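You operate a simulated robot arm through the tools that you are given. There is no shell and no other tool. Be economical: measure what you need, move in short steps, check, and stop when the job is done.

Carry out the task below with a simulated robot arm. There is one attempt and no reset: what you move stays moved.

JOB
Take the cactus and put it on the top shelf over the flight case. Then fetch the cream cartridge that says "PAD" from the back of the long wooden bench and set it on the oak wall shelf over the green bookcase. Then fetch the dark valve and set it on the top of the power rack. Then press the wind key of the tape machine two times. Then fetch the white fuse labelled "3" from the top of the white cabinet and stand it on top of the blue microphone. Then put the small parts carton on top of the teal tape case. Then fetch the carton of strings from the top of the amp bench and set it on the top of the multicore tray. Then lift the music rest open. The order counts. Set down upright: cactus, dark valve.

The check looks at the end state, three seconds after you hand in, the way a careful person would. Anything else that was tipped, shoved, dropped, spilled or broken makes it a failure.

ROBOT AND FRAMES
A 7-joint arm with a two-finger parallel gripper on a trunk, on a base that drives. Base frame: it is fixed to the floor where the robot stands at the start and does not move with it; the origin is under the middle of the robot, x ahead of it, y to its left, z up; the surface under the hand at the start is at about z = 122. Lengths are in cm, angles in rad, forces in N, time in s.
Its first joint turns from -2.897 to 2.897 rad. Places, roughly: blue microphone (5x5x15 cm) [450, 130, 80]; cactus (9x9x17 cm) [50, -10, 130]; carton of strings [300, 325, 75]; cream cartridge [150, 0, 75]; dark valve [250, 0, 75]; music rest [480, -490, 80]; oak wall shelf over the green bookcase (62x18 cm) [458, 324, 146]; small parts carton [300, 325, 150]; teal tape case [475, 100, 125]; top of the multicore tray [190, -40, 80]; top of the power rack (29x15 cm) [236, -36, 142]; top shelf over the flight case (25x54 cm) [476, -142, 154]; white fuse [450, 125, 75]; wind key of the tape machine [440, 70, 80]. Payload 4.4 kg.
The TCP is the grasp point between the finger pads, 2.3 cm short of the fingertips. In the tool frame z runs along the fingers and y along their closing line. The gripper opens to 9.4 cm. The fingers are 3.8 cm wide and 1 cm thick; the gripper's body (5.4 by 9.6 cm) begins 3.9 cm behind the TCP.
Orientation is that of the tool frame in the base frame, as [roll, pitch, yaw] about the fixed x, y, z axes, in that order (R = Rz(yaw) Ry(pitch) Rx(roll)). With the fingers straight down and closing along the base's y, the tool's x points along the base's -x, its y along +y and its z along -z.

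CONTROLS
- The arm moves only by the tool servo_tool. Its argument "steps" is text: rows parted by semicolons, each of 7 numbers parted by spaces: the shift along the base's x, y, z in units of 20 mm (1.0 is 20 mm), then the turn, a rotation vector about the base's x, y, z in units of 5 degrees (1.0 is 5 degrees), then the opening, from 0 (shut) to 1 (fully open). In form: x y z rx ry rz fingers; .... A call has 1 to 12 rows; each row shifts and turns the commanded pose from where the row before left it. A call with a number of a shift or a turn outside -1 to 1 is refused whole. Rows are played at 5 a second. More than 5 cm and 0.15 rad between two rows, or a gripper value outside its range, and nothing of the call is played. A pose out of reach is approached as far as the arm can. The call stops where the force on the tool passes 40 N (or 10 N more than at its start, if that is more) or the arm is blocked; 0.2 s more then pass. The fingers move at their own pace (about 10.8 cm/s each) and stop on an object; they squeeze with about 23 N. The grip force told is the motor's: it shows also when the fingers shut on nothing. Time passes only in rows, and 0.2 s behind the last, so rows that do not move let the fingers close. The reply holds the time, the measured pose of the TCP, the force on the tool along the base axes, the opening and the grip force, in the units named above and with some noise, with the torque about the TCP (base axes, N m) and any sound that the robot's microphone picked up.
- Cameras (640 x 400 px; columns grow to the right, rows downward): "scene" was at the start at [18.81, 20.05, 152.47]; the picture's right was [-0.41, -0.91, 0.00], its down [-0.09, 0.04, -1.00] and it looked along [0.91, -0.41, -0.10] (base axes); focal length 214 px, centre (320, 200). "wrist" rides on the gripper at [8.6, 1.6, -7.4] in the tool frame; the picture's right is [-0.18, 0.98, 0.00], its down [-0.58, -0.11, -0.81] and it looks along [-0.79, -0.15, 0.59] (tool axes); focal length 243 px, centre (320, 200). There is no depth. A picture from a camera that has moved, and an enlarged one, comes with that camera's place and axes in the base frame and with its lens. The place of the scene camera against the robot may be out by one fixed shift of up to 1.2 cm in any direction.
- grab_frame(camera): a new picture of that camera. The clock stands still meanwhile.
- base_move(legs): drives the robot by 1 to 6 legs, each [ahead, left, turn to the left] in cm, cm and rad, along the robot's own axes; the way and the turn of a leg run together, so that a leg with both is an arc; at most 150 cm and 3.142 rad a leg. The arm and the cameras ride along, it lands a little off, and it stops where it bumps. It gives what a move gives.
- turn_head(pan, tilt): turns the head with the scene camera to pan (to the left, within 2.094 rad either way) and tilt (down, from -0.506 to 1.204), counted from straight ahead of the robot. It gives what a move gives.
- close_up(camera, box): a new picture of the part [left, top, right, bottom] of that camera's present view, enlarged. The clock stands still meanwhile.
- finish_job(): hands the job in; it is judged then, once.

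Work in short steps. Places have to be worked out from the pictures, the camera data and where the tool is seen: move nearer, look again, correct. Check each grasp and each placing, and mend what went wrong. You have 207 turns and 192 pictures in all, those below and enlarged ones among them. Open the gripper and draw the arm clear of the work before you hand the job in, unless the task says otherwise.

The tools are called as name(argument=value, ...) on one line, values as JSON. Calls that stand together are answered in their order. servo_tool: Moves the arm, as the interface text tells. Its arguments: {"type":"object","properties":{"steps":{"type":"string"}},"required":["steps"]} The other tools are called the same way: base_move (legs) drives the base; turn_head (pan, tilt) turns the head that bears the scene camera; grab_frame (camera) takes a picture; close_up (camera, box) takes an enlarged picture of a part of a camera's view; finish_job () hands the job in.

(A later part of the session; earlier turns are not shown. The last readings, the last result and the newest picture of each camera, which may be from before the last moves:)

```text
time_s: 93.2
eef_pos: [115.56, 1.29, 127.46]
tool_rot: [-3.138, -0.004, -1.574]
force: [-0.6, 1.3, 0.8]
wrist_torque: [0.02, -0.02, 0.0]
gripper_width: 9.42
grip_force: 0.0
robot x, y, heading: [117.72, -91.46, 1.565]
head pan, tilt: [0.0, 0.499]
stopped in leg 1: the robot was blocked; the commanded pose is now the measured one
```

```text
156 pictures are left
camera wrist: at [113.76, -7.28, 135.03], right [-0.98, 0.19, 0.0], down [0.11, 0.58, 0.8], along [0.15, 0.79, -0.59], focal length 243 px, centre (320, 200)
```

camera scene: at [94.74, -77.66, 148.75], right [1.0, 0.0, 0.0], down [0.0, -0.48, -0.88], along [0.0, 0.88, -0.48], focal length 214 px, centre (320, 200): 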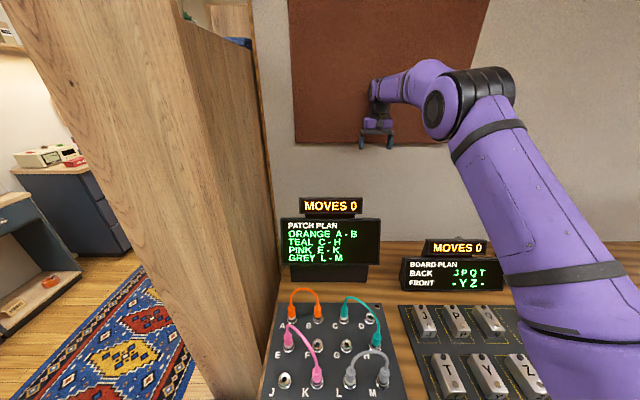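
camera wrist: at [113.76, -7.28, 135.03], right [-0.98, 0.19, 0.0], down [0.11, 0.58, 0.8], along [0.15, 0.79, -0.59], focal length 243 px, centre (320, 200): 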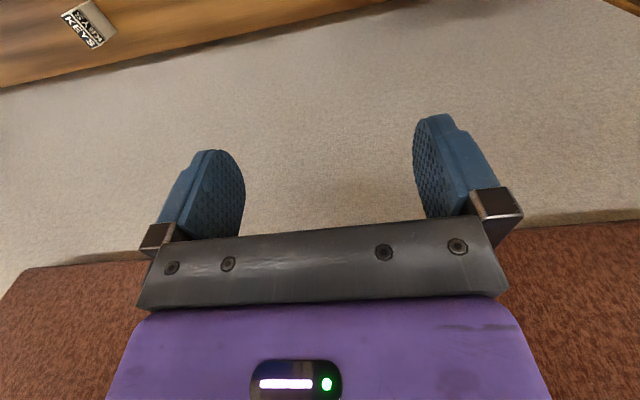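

The base just touched the bench edge, so I back off 1 cm, then descend vertically to z≈95 at y≈2.5 and look.

base_move(legs=[[-1, 0, 0]])

servo_tool(steps="-0.2 1 -1 0 0 0 1; 0 0.3 -1 0 0 0 1; 0 0 -1 0 0 0 1; 0 0 -1 0 0 0 1; 0 0 -1 0 0 0 1; 0 0 -1 0 0 0 1; 0 0 -1 0 0 0 1; 0 0 -1 0 0 0 1; 0 0 -1 0 0 0 1; 0 0 -1 0 0 0 1; 0 0 -1 0 0 0 1; 0 0 -1 0 0 0 1")

servo_tool(steps="0 0 -1 0 0 0 1; 0 0 -1 0 0 0 1; 0 0 -1 0 0 0 1; 0 0 0 0 0 0 1")

grab_frame(camera="wrist")

grab_frame(camera="scene")

```text
time_s: 93.9
eef_pos: [115.54, 0.25, 127.52]
tool_rot: [-3.137, -0.005, -1.574]
force: [1.0, 0.4, 0.5]
wrist_torque: [0.0, 0.03, 0.0]
gripper_width: 9.38
grip_force: 0.0
robot x, y, heading: [117.95, -91.91, 1.567]
head pan, tilt: [0.0, 0.499]
```

```text
time_s: 96.5
eef_pos: [115.05, 3.0, 103.44]
tool_rot: [-3.139, -0.004, -1.574]
force: [-0.5, -0.4, -0.2]
wrist_torque: [0.06, 0.02, -0.02]
gripper_width: 9.4
grip_force: 0.1
robot x, y, heading: [117.67, -92.2, 1.566]
head pan, tilt: [0.0, 0.499]
```

```text
time_s: 97.5
eef_pos: [115.05, 2.96, 97.48]
tool_rot: [-3.138, -0.003, -1.575]
force: [0.5, 0.2, 0.0]
wrist_torque: [-0.05, 0.01, 0.03]
gripper_width: 9.39
grip_force: 0.0
robot x, y, heading: [117.91, -91.81, 1.569]
head pan, tilt: [0.0, 0.499]
```

```text
155 pictures are left
camera wrist: at [113.31, -5.65, 105.02], right [-0.98, 0.19, 0.0], down [0.11, 0.58, 0.8], along [0.15, 0.79, -0.59], focal length 243 px, centre (320, 200)
```

wrist: 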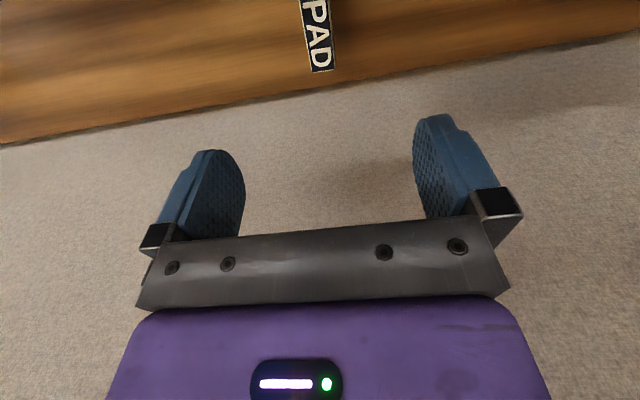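

```text
154 pictures are left
camera scene: at [94.71, -72.55, 148.75], right [1.0, 0.0, 0.0], down [0.0, -0.48, -0.88], along [0.0, 0.88, -0.48], focal length 214 px, centre (320, 200)
```

scene: 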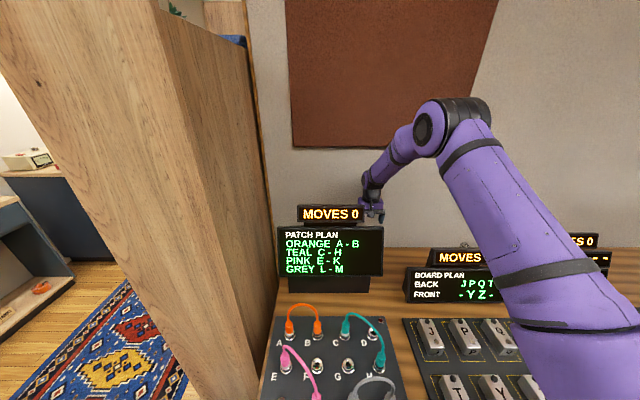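

The cartridge's far top edge is at about [115.2, 5.2, 82], centred between the fingers. I descend further to z≈82.5 and look.

servo_tool(steps="0 0 -1 0 0 0 1; 0 0 -1 0 0 0 1; 0 0 -1 0 0 0 1; 0 0 -1 0 0 0 1; 0 0 -1 0 0 0 1; 0 0 -1 0 0 0 1; 0 0 -1 0 0 0 1; 0 0 -0.5 0 0 0 1; 0 0 0 0 0 0 1")

grab_frame(camera="wrist")

```text
time_s: 99.5
eef_pos: [115.1, 3.03, 82.31]
tool_rot: [-3.139, -0.001, -1.573]
force: [0.3, 0.5, 0.7]
wrist_torque: [0.0, 0.0, -0.02]
gripper_width: 9.41
grip_force: 0.0
robot x, y, heading: [117.68, -91.95, 1.568]
head pan, tilt: [0.0, 0.499]
```

```text
153 pictures are left
camera wrist: at [113.48, -5.62, 89.94], right [-0.98, 0.19, 0.0], down [0.11, 0.58, 0.8], along [0.15, 0.79, -0.59], focal length 243 px, centre (320, 200)
```

wrist: 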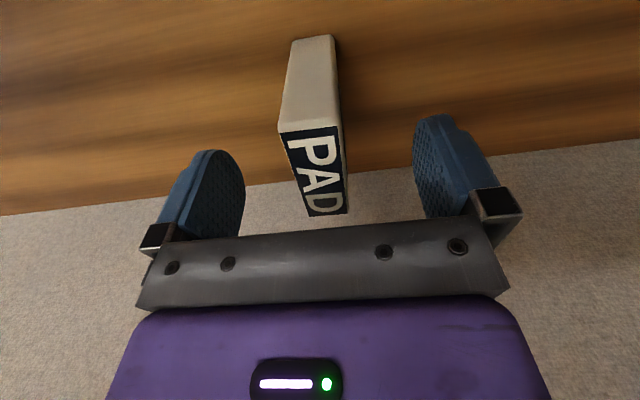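

Base z≈76.2, top ≈83.2. I lower 2 cm more and close.

servo_tool(steps="0 0 -0.5 0 0 0 1; 0 0 -0.5 0 0 0 1; 0 0 0 0 0 0 1; 0 0 0 0 0 0 0; 0 0 0 0 0 0 0; 0 0 0 0 0 0 0; 0 0 0 0 0 0 0")

servo_tool(steps="0 0 0.5 0 0 0 0; 0 0 1 0 0 0 0; 0 0 1 0 0 0 0; 0 0 1 0 0 0 0; 0 0 1 0 0 0 0; 0 0 1 0 0 0 0; 0 0 1 0 0 0 0; 0 0 1 0 0 0 0; 0 0 1 0 0 0 0; 0 0 1 0 0 0 0; 0 0 1 0 0 0 0; 0 0 1 0 0 0 0")

grab_frame(camera="wrist")

```text
time_s: 101.1
eef_pos: [115.17, 2.82, 80.47]
tool_rot: [-3.139, -0.003, -1.574]
force: [0.1, 0.1, 0.8]
wrist_torque: [-0.02, 0.03, 0.0]
gripper_width: 2.17
grip_force: 23.0
robot x, y, heading: [117.47, -91.79, 1.568]
head pan, tilt: [0.0, 0.499]
```

```text
time_s: 103.7
eef_pos: [115.09, 2.91, 103.51]
tool_rot: [-3.139, -0.003, -1.576]
force: [0.4, 0.6, -0.6]
wrist_torque: [-0.07, -0.01, 0.01]
gripper_width: 2.18
grip_force: 23.4
robot x, y, heading: [117.89, -92.08, 1.568]
head pan, tilt: [0.0, 0.499]
```

```text
152 pictures are left
camera wrist: at [113.4, -5.7, 111.07], right [-0.98, 0.19, 0.0], down [0.11, 0.58, 0.8], along [0.15, 0.79, -0.59], focal length 243 px, centre (320, 200)
```

wrist: 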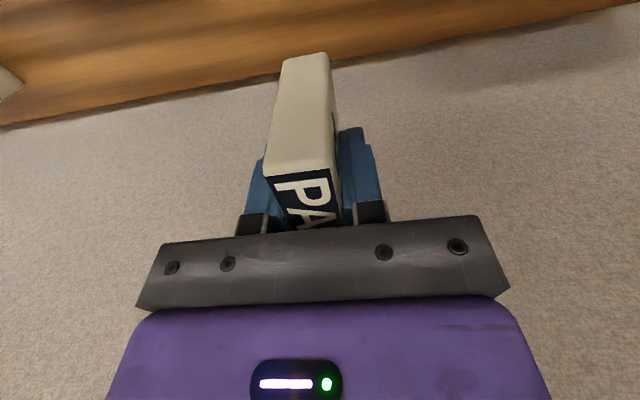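

The cartridge is held (2.2 cm, full force). I raise it over the displays and pull the arm back.

servo_tool(steps="0 0 1 0 0 0 0; 0 0 1 0 0 0 0; 0 0 1 0 0 0 0; 0 0 1 0 0 0 0; 0 0 1 0 0 0 0; 0 0 1 0 0 0 0; 0 0 1 0 0 0 0; 0 0 1 0 0 0 0; 0 0 1 0 0 0 0; 0 0 1 0 0 0 0; 0 0 1 0 0 0 0; 0 -1 1 0 0 0 0")

servo_tool(steps="0 -1 0.7 0 0 0 0; 0 -1 0.7 0 0 0 0; 0 -1 0.7 0 0 0 0; 0 -1 0.7 0 0 0 0; 0 -1 0.7 0 0 0 0; 0 -1 0.7 0 0 0 0; 0 -1 0.7 0 0 0 0; 0 -1 0.7 0 0 0 0; 0 -1 0.7 0 0 0 0; 0 -1 0.7 0 0 0 0; 0 -1 0 0 0 0 0; 0 -1 0 0 0 0 0")

servo_tool(steps="0 -1 0 0 0 0 0; 0 -1 0 0 0 0 0; 0 -1 0 0 0 0 0; 0 -1 0 0 0 0 0; 0 -1 0 0 0 0 0; 0 -1 0 0 0 0 0; 0 -1 0 0 0 0 0; 0 0 0 0 0 0 0")

grab_frame(camera="wrist")

```text
time_s: 106.3
eef_pos: [114.93, 0.98, 127.37]
tool_rot: [-3.139, -0.005, -1.575]
force: [0.4, 1.1, -2.3]
wrist_torque: [-0.01, 0.0, 0.01]
gripper_width: 2.17
grip_force: 22.8
robot x, y, heading: [117.55, -92.29, 1.57]
head pan, tilt: [0.0, 0.499]
```

```text
time_s: 108.9
eef_pos: [115.03, -23.13, 141.52]
tool_rot: [-3.138, -0.004, -1.573]
force: [0.1, 0.1, -0.8]
wrist_torque: [-0.04, -0.02, -0.02]
gripper_width: 2.18
grip_force: 23.1
robot x, y, heading: [117.64, -92.3, 1.565]
head pan, tilt: [0.0, 0.499]
```

```text
time_s: 110.7
eef_pos: [115.22, -37.26, 141.65]
tool_rot: [-3.138, -0.003, -1.574]
force: [0.8, -0.6, -0.7]
wrist_torque: [-0.01, -0.02, -0.01]
gripper_width: 2.15
grip_force: 22.9
robot x, y, heading: [117.47, -91.62, 1.568]
head pan, tilt: [0.0, 0.499]
```

```text
151 pictures are left
camera wrist: at [113.51, -45.76, 149.16], right [-0.98, 0.19, 0.0], down [0.11, 0.58, 0.8], along [0.15, 0.79, -0.59], focal length 243 px, centre (320, 200)
```

wrist: 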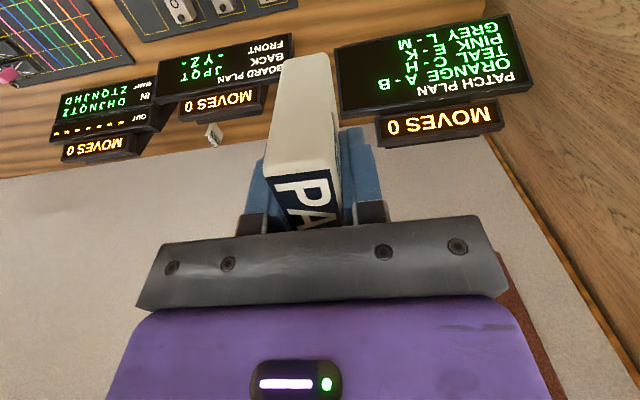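

Held firmly. I back off, strafe right past the bench end to x≈375 and look north (+y).

base_move(legs=[[-28, 0, 0], [0, -130, 0], [0, -128, 0]])

turn_head(pan=-0.3, tilt=0.25)

grab_frame(camera="scene")

```text
time_s: 124.9
eef_pos: [373.15, -63.77, 141.69]
tool_rot: [-3.14, -0.004, -1.567]
force: [0.4, 0.3, -1.1]
wrist_torque: [-0.03, 0.02, 0.03]
gripper_width: 2.16
grip_force: 23.1
robot x, y, heading: [375.9, -118.58, 1.571]
head pan, tilt: [0.0, 0.499]
```

```text
time_s: 125.7
eef_pos: [373.14, -63.64, 141.64]
tool_rot: [-3.137, -0.005, -1.567]
force: [0.1, 0.1, 0.0]
wrist_torque: [0.0, 0.02, 0.01]
gripper_width: 2.17
grip_force: 23.1
robot x, y, heading: [375.8, -118.6, 1.574]
head pan, tilt: [-0.3, 0.25]
```

```text
150 pictures are left
camera scene: at [355.61, -99.32, 151.06], right [0.96, -0.29, 0.0], down [-0.07, -0.24, -0.97], along [0.28, 0.93, -0.25], focal length 214 px, centre (320, 200)
```

scene: 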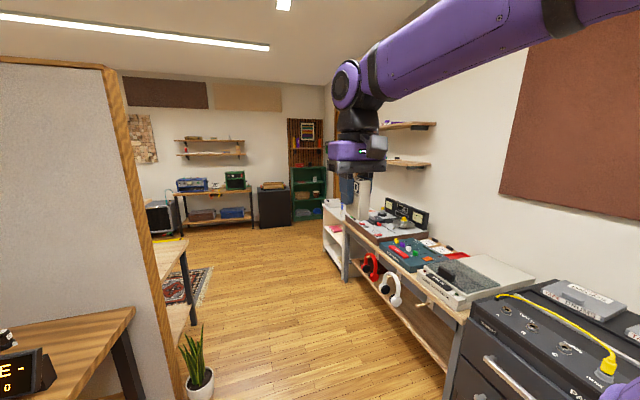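

The way north along x≈376 is clear: plant at [310, 23], table front at x≈443. The oak shelf is above the green bookcase on the far wall, facing me; I drive north.

base_move(legs=[[140, 0, 0], [140, 0, 0], [50, -30, 0]])

turn_head(pan=-0.5, tilt=0.1)

grab_frame(camera="scene")

```text
time_s: 142.3
eef_pos: [405.59, 268.79, 141.56]
tool_rot: [-3.137, -0.002, -1.578]
force: [-0.6, 0.0, -0.8]
wrist_torque: [-0.01, 0.01, 0.02]
gripper_width: 2.17
grip_force: 23.4
robot x, y, heading: [408.07, 213.93, 1.562]
head pan, tilt: [-0.3, 0.25]
```

```text
time_s: 143.0
eef_pos: [405.74, 268.84, 141.66]
tool_rot: [-3.139, -0.004, -1.58]
force: [1.0, 0.8, -1.4]
wrist_torque: [0.01, -0.01, 0.0]
gripper_width: 2.16
grip_force: 23.1
robot x, y, heading: [407.72, 213.54, 1.557]
head pan, tilt: [-0.499, 0.099]
```

```text
149 pictures are left
camera scene: at [389.39, 232.43, 152.45], right [0.87, -0.49, 0.0], down [-0.05, -0.09, -0.99], along [0.48, 0.87, -0.1], focal length 214 px, centre (320, 200)
```

scene: 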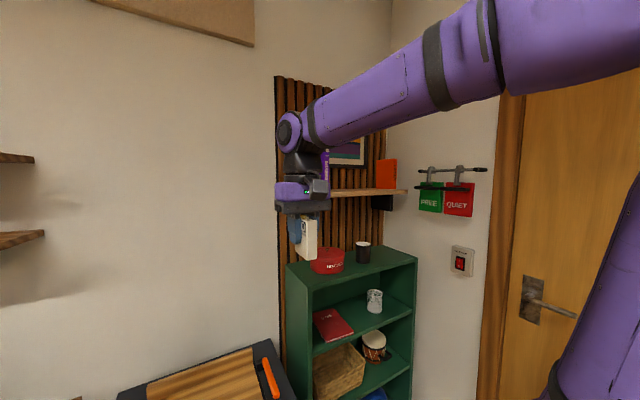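

The arm hides the shelf. I raise the hand to z≈162 and look with the wrist camera too.

servo_tool(steps="0 0 1 0 0 0 0; 0 0 1 0 0 0 0; 0 0 1 0 0 0 0; 0 0 1 0 0 0 0; 0 0 1 0 0 0 0; 0 0 1 0 0 0 0; 0 0 1 0 0 0 0; 0 0 1 0 0 0 0; 0 0 1 0 0 0 0; 0 0 1 0 0 0 0; 0 0 0 0 0 0 0")

grab_frame(camera="wrist")

grab_frame(camera="scene")

```text
time_s: 145.4
eef_pos: [405.73, 268.7, 161.63]
tool_rot: [-3.138, -0.003, -1.58]
force: [-0.5, 0.5, -1.5]
wrist_torque: [-0.01, 0.01, 0.01]
gripper_width: 2.17
grip_force: 23.0
robot x, y, heading: [408.03, 213.45, 1.565]
head pan, tilt: [-0.499, 0.099]
```

```text
148 pictures are left
camera wrist: at [403.87, 260.19, 169.18], right [-0.98, 0.19, 0.0], down [0.11, 0.58, 0.8], along [0.16, 0.79, -0.59], focal length 243 px, centre (320, 200)
```

wrist: 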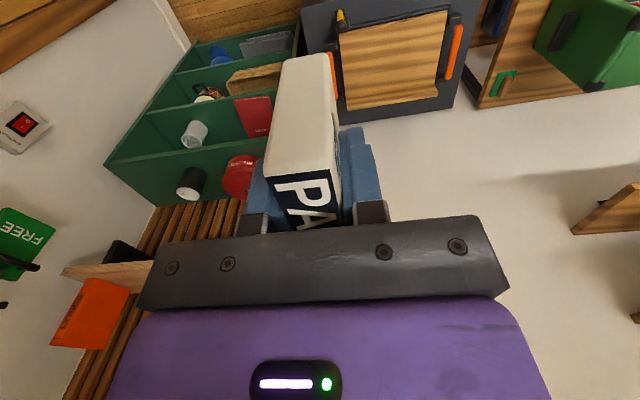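

```text
147 pictures are left
camera scene: at [389.39, 232.43, 152.46], right [0.87, -0.49, 0.0], down [-0.05, -0.09, -0.99], along [0.48, 0.87, -0.1], focal length 214 px, centre (320, 200)
```

scene: 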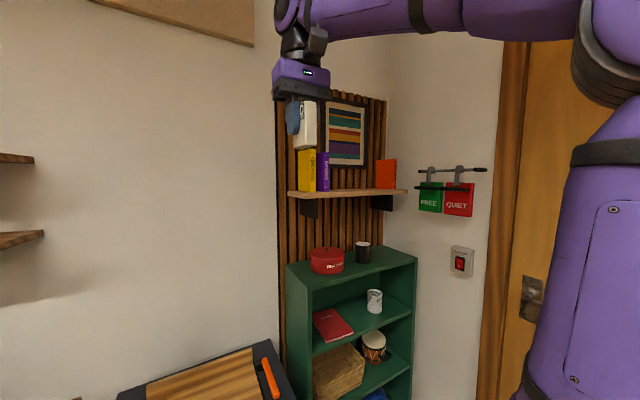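

The shelf's middle is free from x≈445 to 475 between the purple and red books. I drive nearer, staying in front of the shelf, so the hand can come in at x≈460.

base_move(legs=[[26, -34, 0]])

servo_tool(steps="1 0 0 0 0 0 0; 1 0 0 0 0 0 0; 1 0 0 0 0 0 0; 1 0 0 0 0 0 0; 1 0 0 0 0 0 0; 1 0 0 0 0 0 0; 1 0 0 0 0 0 0; 1 0 0 0 0 0 0; 1 0 0 0 0 0 0; 0 0 0 0 0 0 0")

grab_frame(camera="wrist")

grab_frame(camera="scene")

```text
time_s: 148.0
eef_pos: [439.41, 294.45, 161.49]
tool_rot: [-3.138, -0.006, -1.581]
force: [0.4, 0.7, -0.9]
wrist_torque: [-0.01, 0.01, -0.02]
gripper_width: 2.18
grip_force: 23.5
robot x, y, heading: [441.69, 238.99, 1.563]
head pan, tilt: [-0.499, 0.099]
```

```text
time_s: 150.2
eef_pos: [457.34, 294.46, 161.5]
tool_rot: [-3.138, -0.003, -1.581]
force: [0.5, 0.3, -1.3]
wrist_torque: [0.02, 0.0, 0.01]
gripper_width: 2.19
grip_force: 23.1
robot x, y, heading: [441.45, 239.24, 1.557]
head pan, tilt: [-0.499, 0.099]
```

```text
146 pictures are left
camera wrist: at [455.51, 285.84, 169.11], right [-0.98, 0.2, 0.0], down [0.11, 0.58, 0.8], along [0.16, 0.79, -0.59], focal length 243 px, centre (320, 200)
```

wrist: 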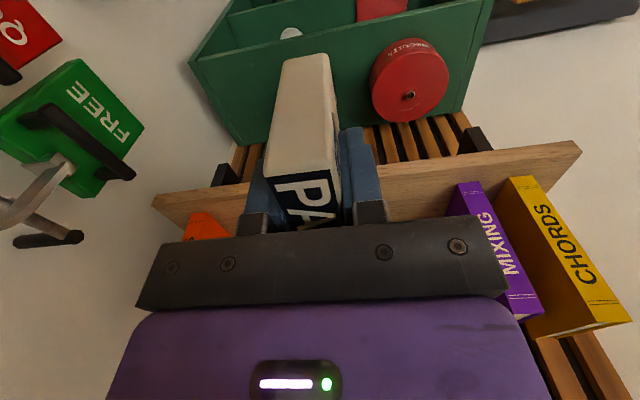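

```text
145 pictures are left
camera scene: at [423.06, 258.04, 152.46], right [0.87, -0.49, 0.0], down [-0.05, -0.09, -1.0], along [0.49, 0.87, -0.1], focal length 214 px, centre (320, 200)
```

scene: 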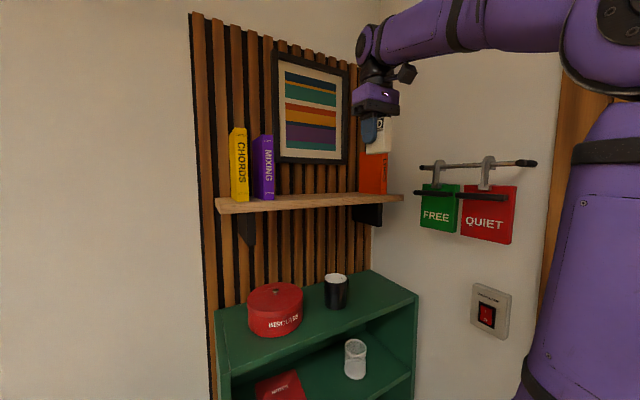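

The shelf front edge is at y≈313, spanning x 427–490; between the books x 442–474 is free. I move in to y≈320.5 above the board.

servo_tool(steps="0 1 0 0 0 0 0; 0 1 0 0 0 0 0; 0 1 0 0 0 0 0; 0 1 0 0 0 0 0; 0 1 0 0 0 0 0; 0 1 0 0 0 0 0; 0 1 0 0 0 0 0; 0 1 0 0 0 0 0; 0 1 0 0 0 0 0; 0 1 -0.5 0 0 0 0; 0 1 -0.5 0 0 0 0; 0 1 -0.5 0 0 0 0")

servo_tool(steps="0 0.9 -0.7 0 0 0 0; 0 0 -0.7 0 0 0 0; 0 0 -0.7 0 0 0 0; 0 0 0 0 0 0 0")

close_up(camera="scene", box=[200, 60, 440, 220])

grab_frame(camera="wrist")

```text
time_s: 152.8
eef_pos: [457.54, 318.36, 158.52]
tool_rot: [-3.137, -0.002, -1.581]
force: [0.6, -0.2, -0.3]
wrist_torque: [0.05, 0.02, 0.0]
gripper_width: 2.17
grip_force: 23.4
robot x, y, heading: [441.38, 239.39, 1.562]
head pan, tilt: [-0.499, 0.099]
```

```text
time_s: 153.8
eef_pos: [457.39, 320.24, 154.37]
tool_rot: [-3.138, -0.004, -1.582]
force: [-0.2, -0.5, -0.1]
wrist_torque: [-0.01, 0.02, 0.02]
gripper_width: 2.17
grip_force: 22.9
robot x, y, heading: [441.54, 239.91, 1.558]
head pan, tilt: [-0.499, 0.099]
```

```text
2.50 times, centred on (320, 140) of scene
camera zoom: at [423.07, 258.04, 152.46], right [0.87, -0.49, 0.0], down [-0.05, -0.09, -0.99], along [0.49, 0.87, -0.1], focal length 536 px, centre (320, 350)
```

zoom: 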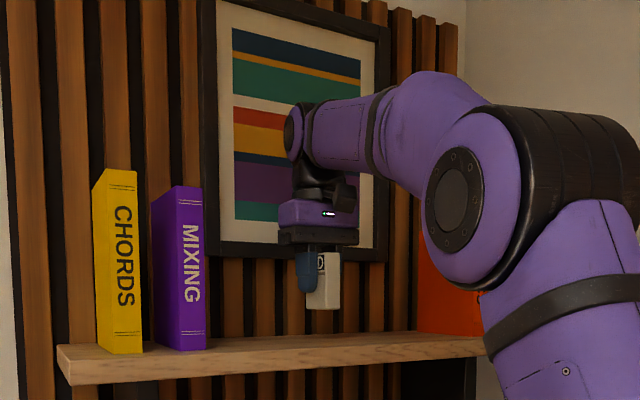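

```text
143 pictures are left
camera wrist: at [455.66, 311.58, 161.92], right [-0.98, 0.2, 0.0], down [0.11, 0.58, 0.8], along [0.16, 0.79, -0.59], focal length 243 px, centre (320, 200)
```

wrist: 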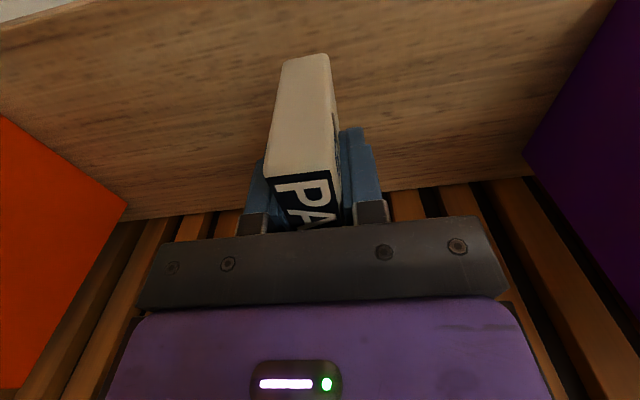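

The cartridge hangs in the free space about 4 cm above the board. I lower it, with small last steps.

servo_tool(steps="0 0 -0.5 0 0 0 0; 0 0 -0.5 0 0 0 0; 0 0 -0.4 0 0 0 0; 0 0 -0.15 0 0 0 0; 0 0 -0.1 0 0 0 0; 0 0 0 0 0 0 0")

close_up(camera="scene", box=[260, 130, 380, 220])

```text
time_s: 155.2
eef_pos: [457.43, 320.11, 151.03]
tool_rot: [-3.136, -0.004, -1.582]
force: [0.1, 0.7, -1.1]
wrist_torque: [-0.02, -0.03, 0.02]
gripper_width: 2.17
grip_force: 22.7
robot x, y, heading: [441.59, 239.12, 1.56]
head pan, tilt: [-0.499, 0.099]
```

```text
4.44 times, centred on (320, 175) of scene
camera zoom: at [423.07, 258.04, 152.46], right [0.87, -0.49, 0.0], down [-0.05, -0.09, -0.99], along [0.49, 0.87, -0.1], focal length 953 px, centre (320, 311)
```

zoom: 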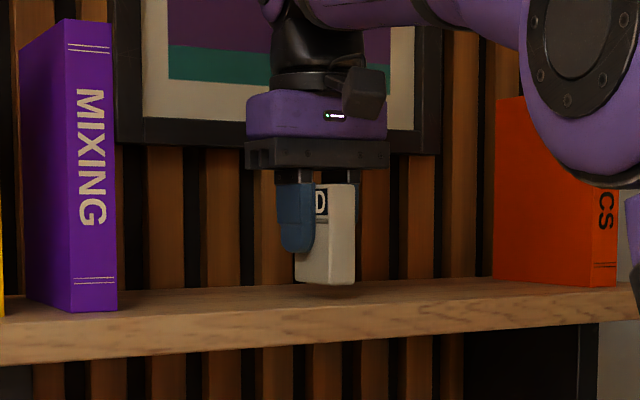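

Nearly down. I go in 1 mm steps until contact.

servo_tool(steps="0 0 -0.07 0 0 0 0; 0 0 -0.07 0 0 0 0; 0 0 -0.06 0 0 0 0; 0 0 0 0 0 0 0")

close_up(camera="scene", box=[260, 130, 380, 220])

```text
time_s: 156.2
eef_pos: [457.4, 320.13, 150.7]
tool_rot: [-3.139, -0.003, -1.583]
force: [-0.1, 0.1, -1.3]
wrist_torque: [-0.02, -0.01, -0.02]
gripper_width: 2.19
grip_force: 23.6
robot x, y, heading: [441.6, 239.31, 1.557]
head pan, tilt: [-0.499, 0.099]
```

```text
4.44 times, centred on (320, 175) of scene
camera zoom: at [423.07, 258.04, 152.46], right [0.87, -0.49, 0.0], down [-0.05, -0.09, -0.99], along [0.49, 0.87, -0.1], focal length 953 px, centre (320, 311)
```

zoom: 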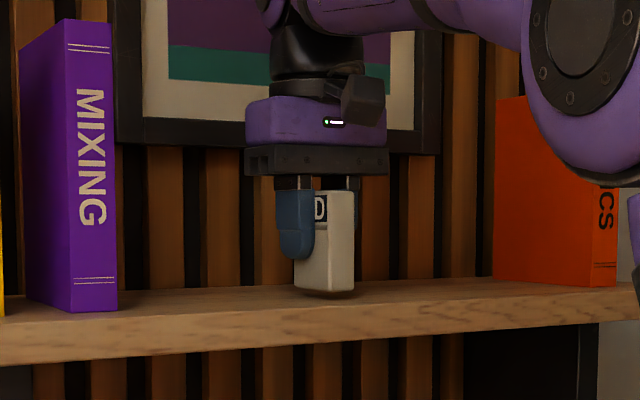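

servo_tool(steps="0 0 -0.08 0 0 0 0; 0 0 -0.08 0 0 0 0; 0 0 -0.08 0 0 0 0; 0 0 0 0 0 0 0")

```text
time_s: 157.2
eef_pos: [457.3, 320.14, 150.13]
tool_rot: [-3.139, -0.004, -1.581]
force: [-0.7, -0.6, -1.1]
wrist_torque: [-0.01, -0.02, -0.04]
gripper_width: 2.16
grip_force: 22.9
robot x, y, heading: [441.54, 239.36, 1.558]
head pan, tilt: [-0.499, 0.099]
```

servo_tool(steps="0 0 -0.05 0 0 0 0; 0 0 -0.05 0 0 0 0; 0 0 0 0 0 0 0")

close_up(camera="scene", box=[260, 130, 380, 220])

```text
time_s: 158.0
eef_pos: [457.42, 320.19, 149.96]
tool_rot: [-3.139, -0.003, -1.581]
force: [0.6, -0.5, -0.6]
wrist_torque: [-0.01, 0.01, -0.02]
gripper_width: 2.16
grip_force: 23.0
robot x, y, heading: [441.91, 239.64, 1.561]
head pan, tilt: [-0.499, 0.099]
```

```text
4.44 times, centred on (320, 175) of scene
camera zoom: at [423.07, 258.04, 152.46], right [0.87, -0.49, 0.0], down [-0.05, -0.09, -0.99], along [0.49, 0.87, -0.1], focal length 953 px, centre (320, 311)
```

zoom: 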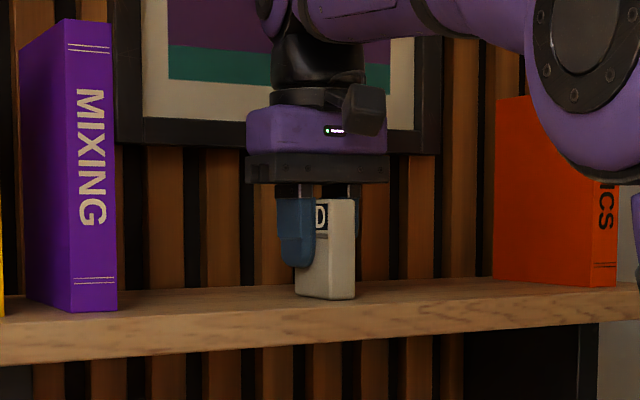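

servo_tool(steps="0 0 -0.05 0 0 0 0; 0 0 -0.05 0 0 0 0; 0 0 0 0 0 0 0")

```text
time_s: 158.8
eef_pos: [457.45, 320.11, 149.8]
tool_rot: [-3.14, -0.002, -1.582]
force: [0.5, 2.6, 15.7]
wrist_torque: [0.03, 0.05, 0.03]
gripper_width: 2.17
grip_force: 22.9
robot x, y, heading: [441.29, 239.17, 1.561]
head pan, tilt: [-0.499, 0.099]
```

Contact. I ease, open gently and go straight up.

servo_tool(steps="0 0 0.05 0 0 0 0; 0 0 0 0 0 0 0.35; 0 0 0 0 0 0 0.6; 0 0 0 0 0 0 0.6; 0 0 0.5 0 0 0 0.6; 0 0 1 0 0 0 0.6; 0 0 1 0 0 0 0.6; 0 0 1 0 0 0 0.6; 0 0 1 0 0 0 0.6; 0 -1 0.5 0 0 0 0.6; 0 -1 0 0 0 0 0.6; 0 -1 0 0 0 0 0.6")

close_up(camera="scene", box=[200, 60, 440, 220])

```text
time_s: 161.4
eef_pos: [457.38, 314.1, 159.99]
tool_rot: [-3.139, -0.002, -1.581]
force: [0.4, 0.9, -0.1]
wrist_torque: [-0.06, 0.01, 0.01]
gripper_width: 5.65
grip_force: 0.0
robot x, y, heading: [441.66, 239.19, 1.558]
head pan, tilt: [-0.499, 0.099]
```

```text
2.50 times, centred on (320, 140) of scene
camera zoom: at [423.07, 258.08, 152.45], right [0.87, -0.49, 0.0], down [-0.05, -0.09, -0.99], along [0.49, 0.87, -0.1], focal length 536 px, centre (320, 350)
```

zoom: 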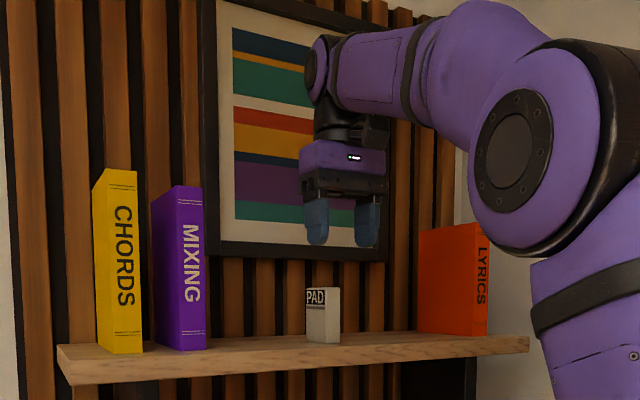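

PAD stands on the oak shelf. I pull the arm back and drive back south to the bench's right end for the valve.

servo_tool(steps="-0.5 -1 0 0 0 0 1; -0.5 -1 0 0 0 0 1; -0.5 -1 0 0 0 0 1; -0.5 -1 0 0 0 0 1; -0.5 -1 0 0 0 0 1; -0.5 -1 0 0 0 0 1; -0.5 -1 0 0 0 0 1; -0.5 -1 0 0 0 0 1; -0.5 -1 0 0 0 0 1; -0.5 -1 0 0 0 0 1; -0.5 -1 0 0 0 0 1; -0.5 -1 0 0 0 0 1")

base_move(legs=[[-60, 65, 0], [-148, 0, 0.01], [-148, 0, 0], [0, 75, 0]])

turn_head(pan=0.2, tilt=0.5)

grab_frame(camera="scene")

grab_frame(camera="wrist")

```text
time_s: 164.0
eef_pos: [445.26, 290.06, 159.87]
tool_rot: [-3.139, -0.003, -1.582]
force: [-0.2, -0.2, -0.5]
wrist_torque: [-0.05, 0.01, -0.01]
gripper_width: 9.39
grip_force: 0.0
robot x, y, heading: [441.93, 239.34, 1.56]
head pan, tilt: [-0.499, 0.099]
```

```text
time_s: 186.2
eef_pos: [306.91, -65.3, 159.73]
tool_rot: [-3.139, -0.003, -1.566]
force: [-1.0, 0.3, 0.2]
wrist_torque: [0.01, 0.0, 0.0]
gripper_width: 9.41
grip_force: 0.0
robot x, y, heading: [304.46, -116.37, 1.578]
head pan, tilt: [-0.499, 0.099]
```

```text
time_s: 187.2
eef_pos: [307.15, -65.35, 159.93]
tool_rot: [-3.138, -0.004, -1.565]
force: [0.1, 1.0, -0.4]
wrist_torque: [0.05, 0.02, 0.02]
gripper_width: 9.39
grip_force: 0.0
robot x, y, heading: [303.91, -116.15, 1.575]
head pan, tilt: [0.201, 0.499]
```

```text
138 pictures are left
camera scene: at [279.16, -97.19, 148.75], right [0.98, 0.2, 0.0], down [0.1, -0.47, -0.88], along [-0.18, 0.86, -0.48], focal length 214 px, centre (320, 200)
```

scene: 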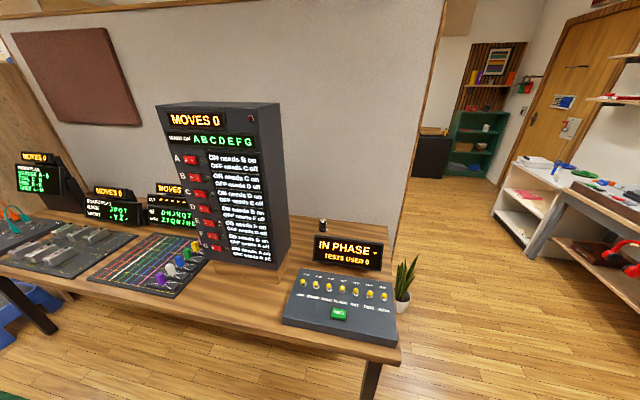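

```text
137 pictures are left
camera wrist: at [305.38, -73.97, 167.39], right [-0.98, 0.18, 0.0], down [0.1, 0.58, 0.8], along [0.15, 0.79, -0.59], focal length 243 px, centre (320, 200)
```

wrist: 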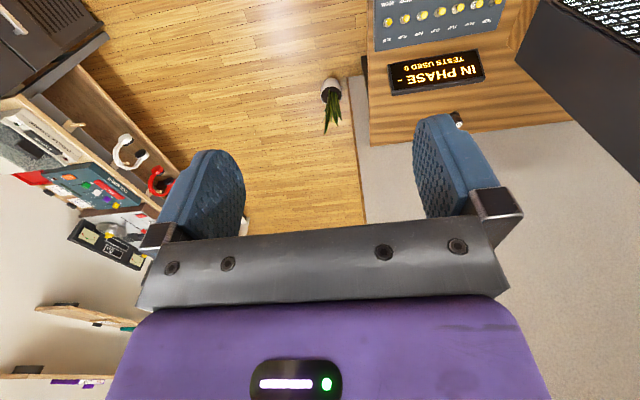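

The valve triangulates to about [260.6, -2.7], base on z≈76; the rack stands at x 221–251, y -44…-28. I drive to [285, -93] so the forearm passes clear of the rack, then bring the hand above the valve.

base_move(legs=[[22, 19, 0]])

servo_tool(steps="-1 1 -0.5 -1 0 0 1; -1 1 -0.5 -1 0 0 1; -1 1 -0.5 -1 0 0 1; -1 1 -0.5 -1 0 0 1; -1 1 -0.5 0 0 0 1; -1 1 -0.5 0 0 0 1; -1 1 -0.5 0 0 0 1; -1 1 -0.5 0 0 0 1; -1 1 -0.5 0 0 0 1; -0.6 1 -0.5 0 0 0 1; 0 1 0 0 0 0 1; 0 0 0 0 0 0 1")

grab_frame(camera="wrist")

grab_frame(camera="scene")

```text
time_s: 189.2
eef_pos: [288.71, -43.44, 159.89]
tool_rot: [-3.137, -0.003, -1.573]
force: [-0.8, -0.5, -0.7]
wrist_torque: [-0.02, -0.03, 0.0]
gripper_width: 9.39
grip_force: 0.1
robot x, y, heading: [285.65, -94.53, 1.572]
head pan, tilt: [0.201, 0.499]
```

```text
time_s: 191.8
eef_pos: [269.96, -21.94, 148.14]
tool_rot: [-3.138, -0.353, -1.571]
force: [-0.4, 0.1, -1.1]
wrist_torque: [-0.02, 0.01, -0.04]
gripper_width: 9.42
grip_force: 0.0
out of reach, approached as far as the arm can: row 3, 4, 5
robot x, y, heading: [285.53, -94.66, 1.571]
head pan, tilt: [0.201, 0.499]
```

```text
136 pictures are left
camera wrist: at [268.32, -27.41, 158.25], right [-0.98, 0.17, -0.07], down [0.11, 0.82, 0.56], along [0.15, 0.54, -0.83], focal length 243 px, centre (320, 200)
```

wrist: 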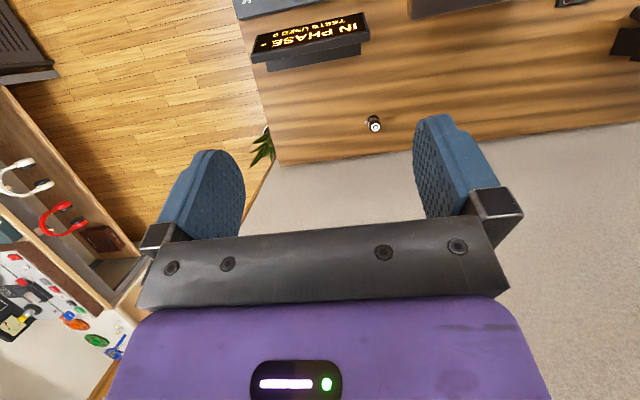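

```text
135 pictures are left
camera scene: at [260.47, -75.08, 148.75], right [0.98, 0.2, 0.0], down [0.09, -0.47, -0.88], along [-0.17, 0.86, -0.48], focal length 214 px, centre (320, 200)
```

scene: 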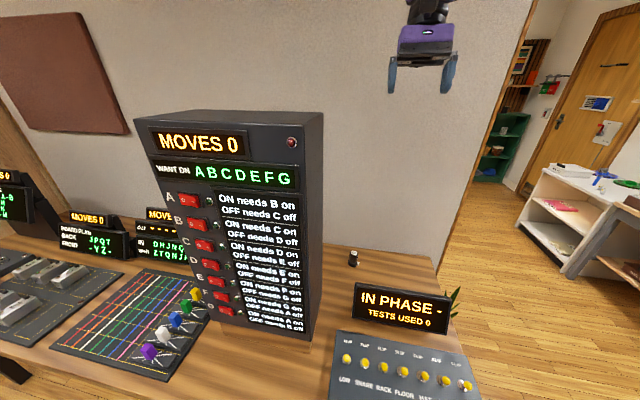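

The valve is confirmed at [260.8, -2.7]. I bring the tool vertical above it, then descend to z≈95.

servo_tool(steps="-0.46 1 -1 1 0 0 1; -0.46 1 -1 1 0 0 1; -0.46 1 -1 1 0 0 1; -0.46 1 -1 1 0 0 1; -0.46 1 -1 0 0 0 1; -0.46 1 -1 0 0 0 1; -0.46 1 -1 0 0 0 1; -0.46 1 -1 0 0 0 1; -0.46 1 -1 0 0 0 1; -0.46 0.6 -1 0 0 0 1; 0 0 -1 0 0 0 1; 0 0 -1 0 0 0 1")

servo_tool(steps="0 0 -1 0 0 0 1; 0 0 -1 0 0 0 1; 0 0 -1 0 0 0 1; 0 0 -1 0 0 0 1; 0 0 -1 0 0 0 1; 0 0 -1 0 0 0 1; 0 0 -1 0 0 0 1; 0 0 -1 0 0 0 1; 0 0 -1 0 0 0 1; 0 0 -1 0 0 0 1; 0 0 -1 0 0 0 1; 0 0 0 0 0 0 1")

grab_frame(camera="wrist")

```text
time_s: 194.4
eef_pos: [260.93, -2.7, 124.08]
tool_rot: [-3.138, -0.003, -1.573]
force: [0.0, 0.0, -0.5]
wrist_torque: [-0.02, -0.02, 0.01]
gripper_width: 9.37
grip_force: 0.2
robot x, y, heading: [285.06, -94.78, 1.575]
head pan, tilt: [0.201, 0.499]
```

```text
time_s: 197.0
eef_pos: [260.89, -2.67, 102.15]
tool_rot: [-3.138, -0.005, -1.572]
force: [0.5, -0.1, -0.1]
wrist_torque: [0.02, -0.02, 0.02]
gripper_width: 9.39
grip_force: 0.0
robot x, y, heading: [285.38, -94.44, 1.565]
head pan, tilt: [0.201, 0.499]
```

```text
134 pictures are left
camera wrist: at [259.18, -11.24, 109.69], right [-0.98, 0.19, 0.0], down [0.11, 0.58, 0.8], along [0.15, 0.79, -0.59], focal length 243 px, centre (320, 200)
```

wrist: 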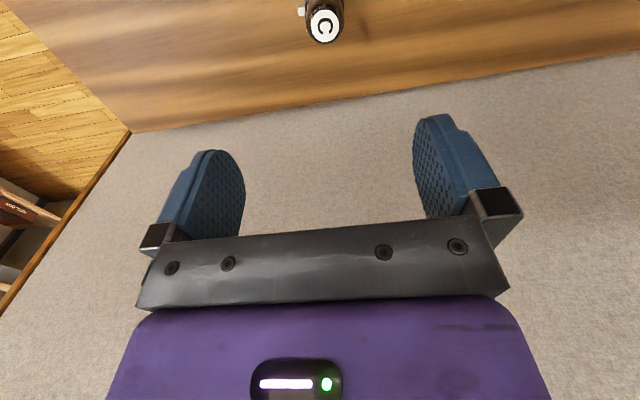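

The valve (marked C) is centred. I descend to z≈86 and check height.

servo_tool(steps="-0.15 -0.1 -1 0 0 0 1; 0 0 -1 0 0 0 1; 0 0 -1 0 0 0 1; 0 0 -1 0 0 0 1; 0 0 -1 0 0 0 1; 0 0 -1 0 0 0 1; 0 0 -1 0 0 0 1; 0 0 -1 0 0 0 1; 0 0 0 0 0 0 1")

grab_frame(camera="wrist")

```text
time_s: 199.0
eef_pos: [260.53, -2.91, 86.25]
tool_rot: [-3.139, -0.004, -1.573]
force: [-0.4, -0.4, -0.2]
wrist_torque: [0.02, -0.04, -0.01]
gripper_width: 9.4
grip_force: 0.1
robot x, y, heading: [285.62, -94.21, 1.573]
head pan, tilt: [0.201, 0.499]
```

```text
133 pictures are left
camera wrist: at [258.92, -11.47, 93.75], right [-0.98, 0.19, 0.0], down [0.11, 0.58, 0.8], along [0.15, 0.79, -0.59], focal length 243 px, centre (320, 200)
```

wrist: 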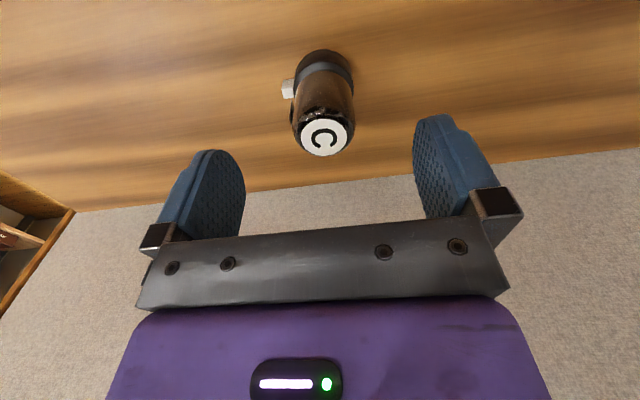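

The top is at z≈83.3; a white nub sticks out on the +x side near z≈79.5. I grip above the nub with TCP at z≈82.6.

servo_tool(steps="0 0 -0.6 0 0 0 1; 0 0 -0.6 0 0 0 1; 0 0 -0.6 0 0 0 1; 0 0 0 0 0 0 1; 0 0 0 0 0 0 0; 0 0 0 0 0 0 0; 0 0 0 0 0 0 0; 0 0 0 0 0 0 0")

grab_frame(camera="wrist")

```text
time_s: 200.8
eef_pos: [260.55, -2.87, 82.48]
tool_rot: [-3.138, -0.006, -1.573]
force: [-0.8, 0.3, 0.6]
wrist_torque: [0.03, 0.01, -0.02]
gripper_width: 3.59
grip_force: 23.4
robot x, y, heading: [285.11, -94.47, 1.57]
head pan, tilt: [0.201, 0.499]
```

```text
132 pictures are left
camera wrist: at [258.93, -11.55, 89.91], right [-0.98, 0.19, 0.0], down [0.11, 0.58, 0.8], along [0.15, 0.79, -0.59], focal length 243 px, centre (320, 200)
```

wrist: 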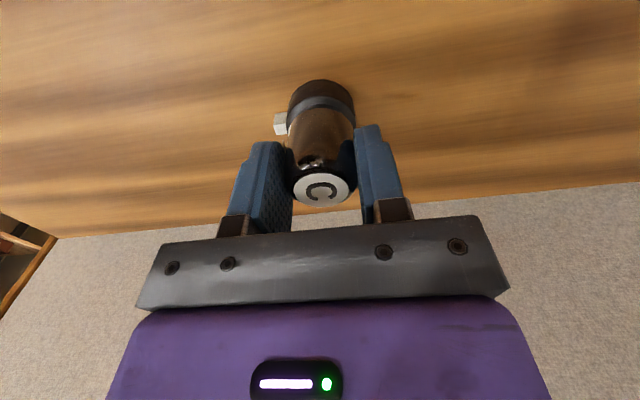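

Gripped at 3.6 cm. I lift straight up.

servo_tool(steps="0 0 0.5 0 0 0 0; 0 0 1 0 0 0 0; 0 0 1 0 0 0 0; 0 0 1 0 0 0 0; 0 0 1 0 0 0 0; 0 0 1 0 0 0 0; 0 0 1 0 0 0 0; 0 0 1 0 0 0 0; 0 0 1 0 0 0 0; 0 0 1 0 0 0 0; 0 0 1 0 0 0 0; 0 0 1 0 0 0 0")

servo_tool(steps="0 0 1 0 0 0 0; 0 0 1 0 0 0 0; 0 0 1 0 0 0 0; 0 0 1 0 0 0 0; 0 0 1 0 0 0 0; 0 0 1 0 0 0 0; 0 0 1 0 0 0 0; 0 0 1 0 0 0 0; 0 0 1 0 0 0 0; 0 0 1 0 0 0 0; 0 0 1 0 0 0 0; 0 0 1 0 0 0 0")

servo_tool(steps="0 -0.5 1 0 0 0 0; 0 -0.5 1 0 0 0 0; 0 -0.5 1 0 0 0 0; 0 -0.5 1 0 0 0 0; 0 -0.5 1 0 0 0 0; 0 -0.5 1 0 0 0 0; 0 -0.5 1 0 0 0 0; 0 -0.5 1 0 0 0 0; 0 -0.5 1 0 0 0 0; 0 -0.5 1 0 0 0 0; 0 0 1 0 0 0 0; 0 0 1 0 0 0 0")

turn_head(pan=0.2, tilt=0.3)

grab_frame(camera="scene")

grab_frame(camera="wrist")

```text
time_s: 203.4
eef_pos: [260.41, -2.94, 105.67]
tool_rot: [-3.139, -0.004, -1.575]
force: [-0.6, 0.7, -1.0]
wrist_torque: [0.0, 0.0, 0.0]
gripper_width: 3.57
grip_force: 23.5
robot x, y, heading: [285.26, -94.37, 1.568]
head pan, tilt: [0.201, 0.499]
```

```text
time_s: 206.0
eef_pos: [260.51, -2.9, 129.49]
tool_rot: [-3.138, -0.003, -1.572]
force: [0.2, 0.4, -0.8]
wrist_torque: [0.01, 0.0, -0.01]
gripper_width: 3.57
grip_force: 23.1
robot x, y, heading: [285.58, -94.58, 1.564]
head pan, tilt: [0.201, 0.499]
```

```text
time_s: 208.6
eef_pos: [260.59, -13.04, 153.61]
tool_rot: [-3.138, -0.002, -1.574]
force: [0.6, 0.0, -0.4]
wrist_torque: [-0.01, 0.01, 0.04]
gripper_width: 3.57
grip_force: 23.0
robot x, y, heading: [285.64, -94.15, 1.566]
head pan, tilt: [0.201, 0.499]
```

```text
time_s: 209.3
eef_pos: [260.57, -13.09, 153.7]
tool_rot: [-3.139, -0.004, -1.571]
force: [-0.1, 0.0, -0.5]
wrist_torque: [-0.01, 0.01, 0.02]
gripper_width: 3.57
grip_force: 22.6
robot x, y, heading: [285.23, -94.16, 1.566]
head pan, tilt: [0.201, 0.3]
```

```text
131 pictures are left
camera scene: at [260.42, -74.84, 150.58], right [0.98, 0.2, 0.0], down [0.06, -0.29, -0.96], along [-0.19, 0.94, -0.3], focal length 214 px, centre (320, 200)
```

scene: 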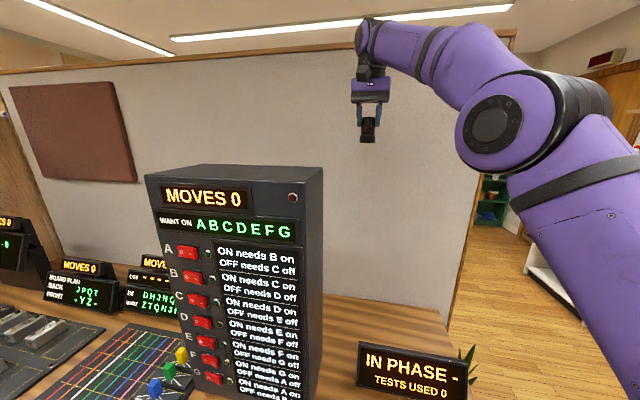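

```text
130 pictures are left
camera wrist: at [258.93, -21.64, 161.14], right [-0.98, 0.19, 0.0], down [0.11, 0.58, 0.8], along [0.15, 0.79, -0.59], focal length 243 px, centre (320, 200)
```

wrist: 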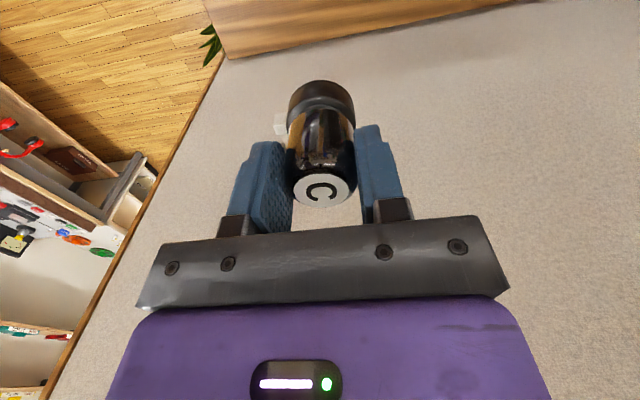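

The valve hangs straight. I raise it above the rack and stand back (y≈-50) to see the rack top with the wrist camera.

servo_tool(steps="0 -1 1 0 0 0 0; 0 -1 1 0 0 0 0; 0 -1 1 0 0 0 0; 0 -1 1 0 0 0 0; -1 -1 1 0 0 0 0; -1 -1 1 0 0 0 0; -1 -1 0 0 0 0 0; -1 -1 0 0 0 0 0; -1 -1 0 0 0 0 0; -1 -1 0 0 0 0 0; -1 -1 0 0 0 0 0; -1 -1 0 0 0 0 0")

servo_tool(steps="-1 -1 0 0 0 0 0; -1 -1 0 0 0 0 0; 0 -1 0 0 0 0 0; 0 -1 0 0 0 0 0; 0 -1 0 0 0 0 0; 0 -1 0 0 0 0 0; 0 0 0 0 0 0 0")

grab_frame(camera="wrist")

grab_frame(camera="scene")

```text
time_s: 211.9
eef_pos: [248.96, -28.51, 156.49]
tool_rot: [-3.139, -0.002, -1.573]
force: [0.3, 0.1, 0.4]
wrist_torque: [0.0, 0.03, -0.03]
gripper_width: 3.59
grip_force: 23.3
out of reach, approached as far as the arm can: row 2, 3, 4, 5, 6
robot x, y, heading: [285.49, -94.3, 1.569]
head pan, tilt: [0.201, 0.3]
```

```text
time_s: 213.6
eef_pos: [244.61, -40.62, 156.63]
tool_rot: [-3.138, -0.003, -1.573]
force: [-0.2, 0.0, -1.3]
wrist_torque: [0.01, -0.04, 0.04]
gripper_width: 3.57
grip_force: 22.8
robot x, y, heading: [285.23, -94.37, 1.57]
head pan, tilt: [0.201, 0.3]
```

```text
129 pictures are left
camera wrist: at [242.98, -49.14, 164.14], right [-0.98, 0.19, 0.0], down [0.11, 0.58, 0.8], along [0.15, 0.79, -0.59], focal length 243 px, centre (320, 200)
```

wrist: 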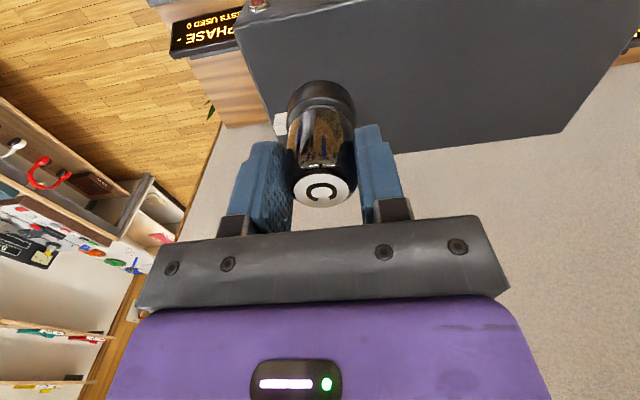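

```text
128 pictures are left
camera scene: at [260.42, -74.84, 150.59], right [0.98, 0.2, 0.0], down [0.06, -0.29, -0.96], along [-0.19, 0.94, -0.3], focal length 214 px, centre (320, 200)
```

scene: 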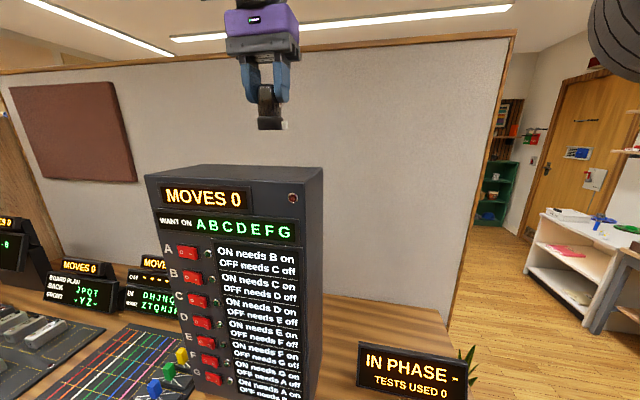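

The rack top spans x 220–251, y -43…-27 at z≈142. I centre the valve over [236, -35] and lower to about 1 cm above.

servo_tool(steps="-1 0.6 0 0 0 0 0; -1 0.6 0 0 0 0 0; -1 0.6 0 0 0 0 0; -1 0.6 0 0 0 0 0; -0.3 0.4 0 0 0 0 0; 0 0 -1 0 0 0 0; 0 0 -1 0 0 0 0; 0 0 -0.7 0 0 0 0; 0 0 -0.5 0 0 0 0; 0 0 0 0 0 0 0")

close_up(camera="scene", box=[140, 60, 340, 200])

grab_frame(camera="wrist")

```text
time_s: 215.8
eef_pos: [239.16, -36.67, 150.1]
tool_rot: [-3.139, -0.003, -1.572]
force: [0.9, 0.2, -1.2]
wrist_torque: [0.02, 0.0, 0.0]
gripper_width: 3.58
grip_force: 23.1
out of reach, approached as far as the arm can: row 3, 4
robot x, y, heading: [285.36, -94.25, 1.573]
head pan, tilt: [0.201, 0.3]
```

```text
2.86 times, centred on (240, 130) of scene
camera zoom: at [260.42, -74.84, 150.59], right [0.98, 0.2, 0.0], down [0.06, -0.29, -0.96], along [-0.19, 0.94, -0.3], focal length 613 px, centre (549, 400)
```

zoom: 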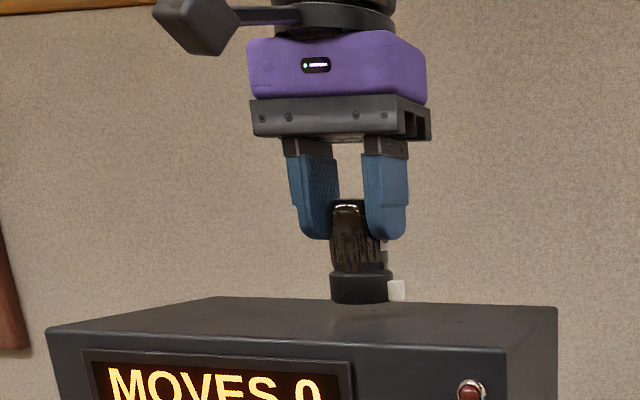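

```text
126 pictures are left
camera wrist: at [237.47, -45.23, 157.65], right [-0.98, 0.19, 0.0], down [0.11, 0.58, 0.8], along [0.15, 0.79, -0.59], focal length 243 px, centre (320, 200)
```

wrist: 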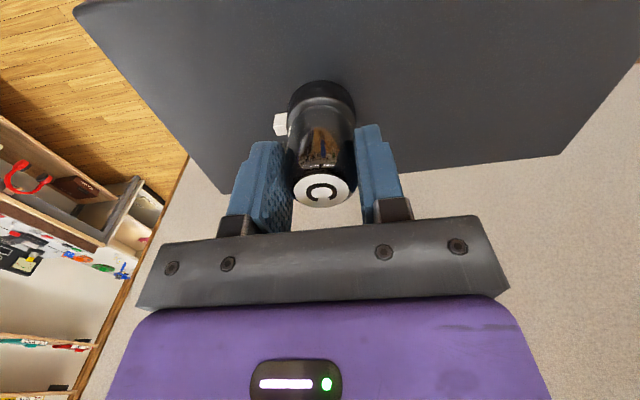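

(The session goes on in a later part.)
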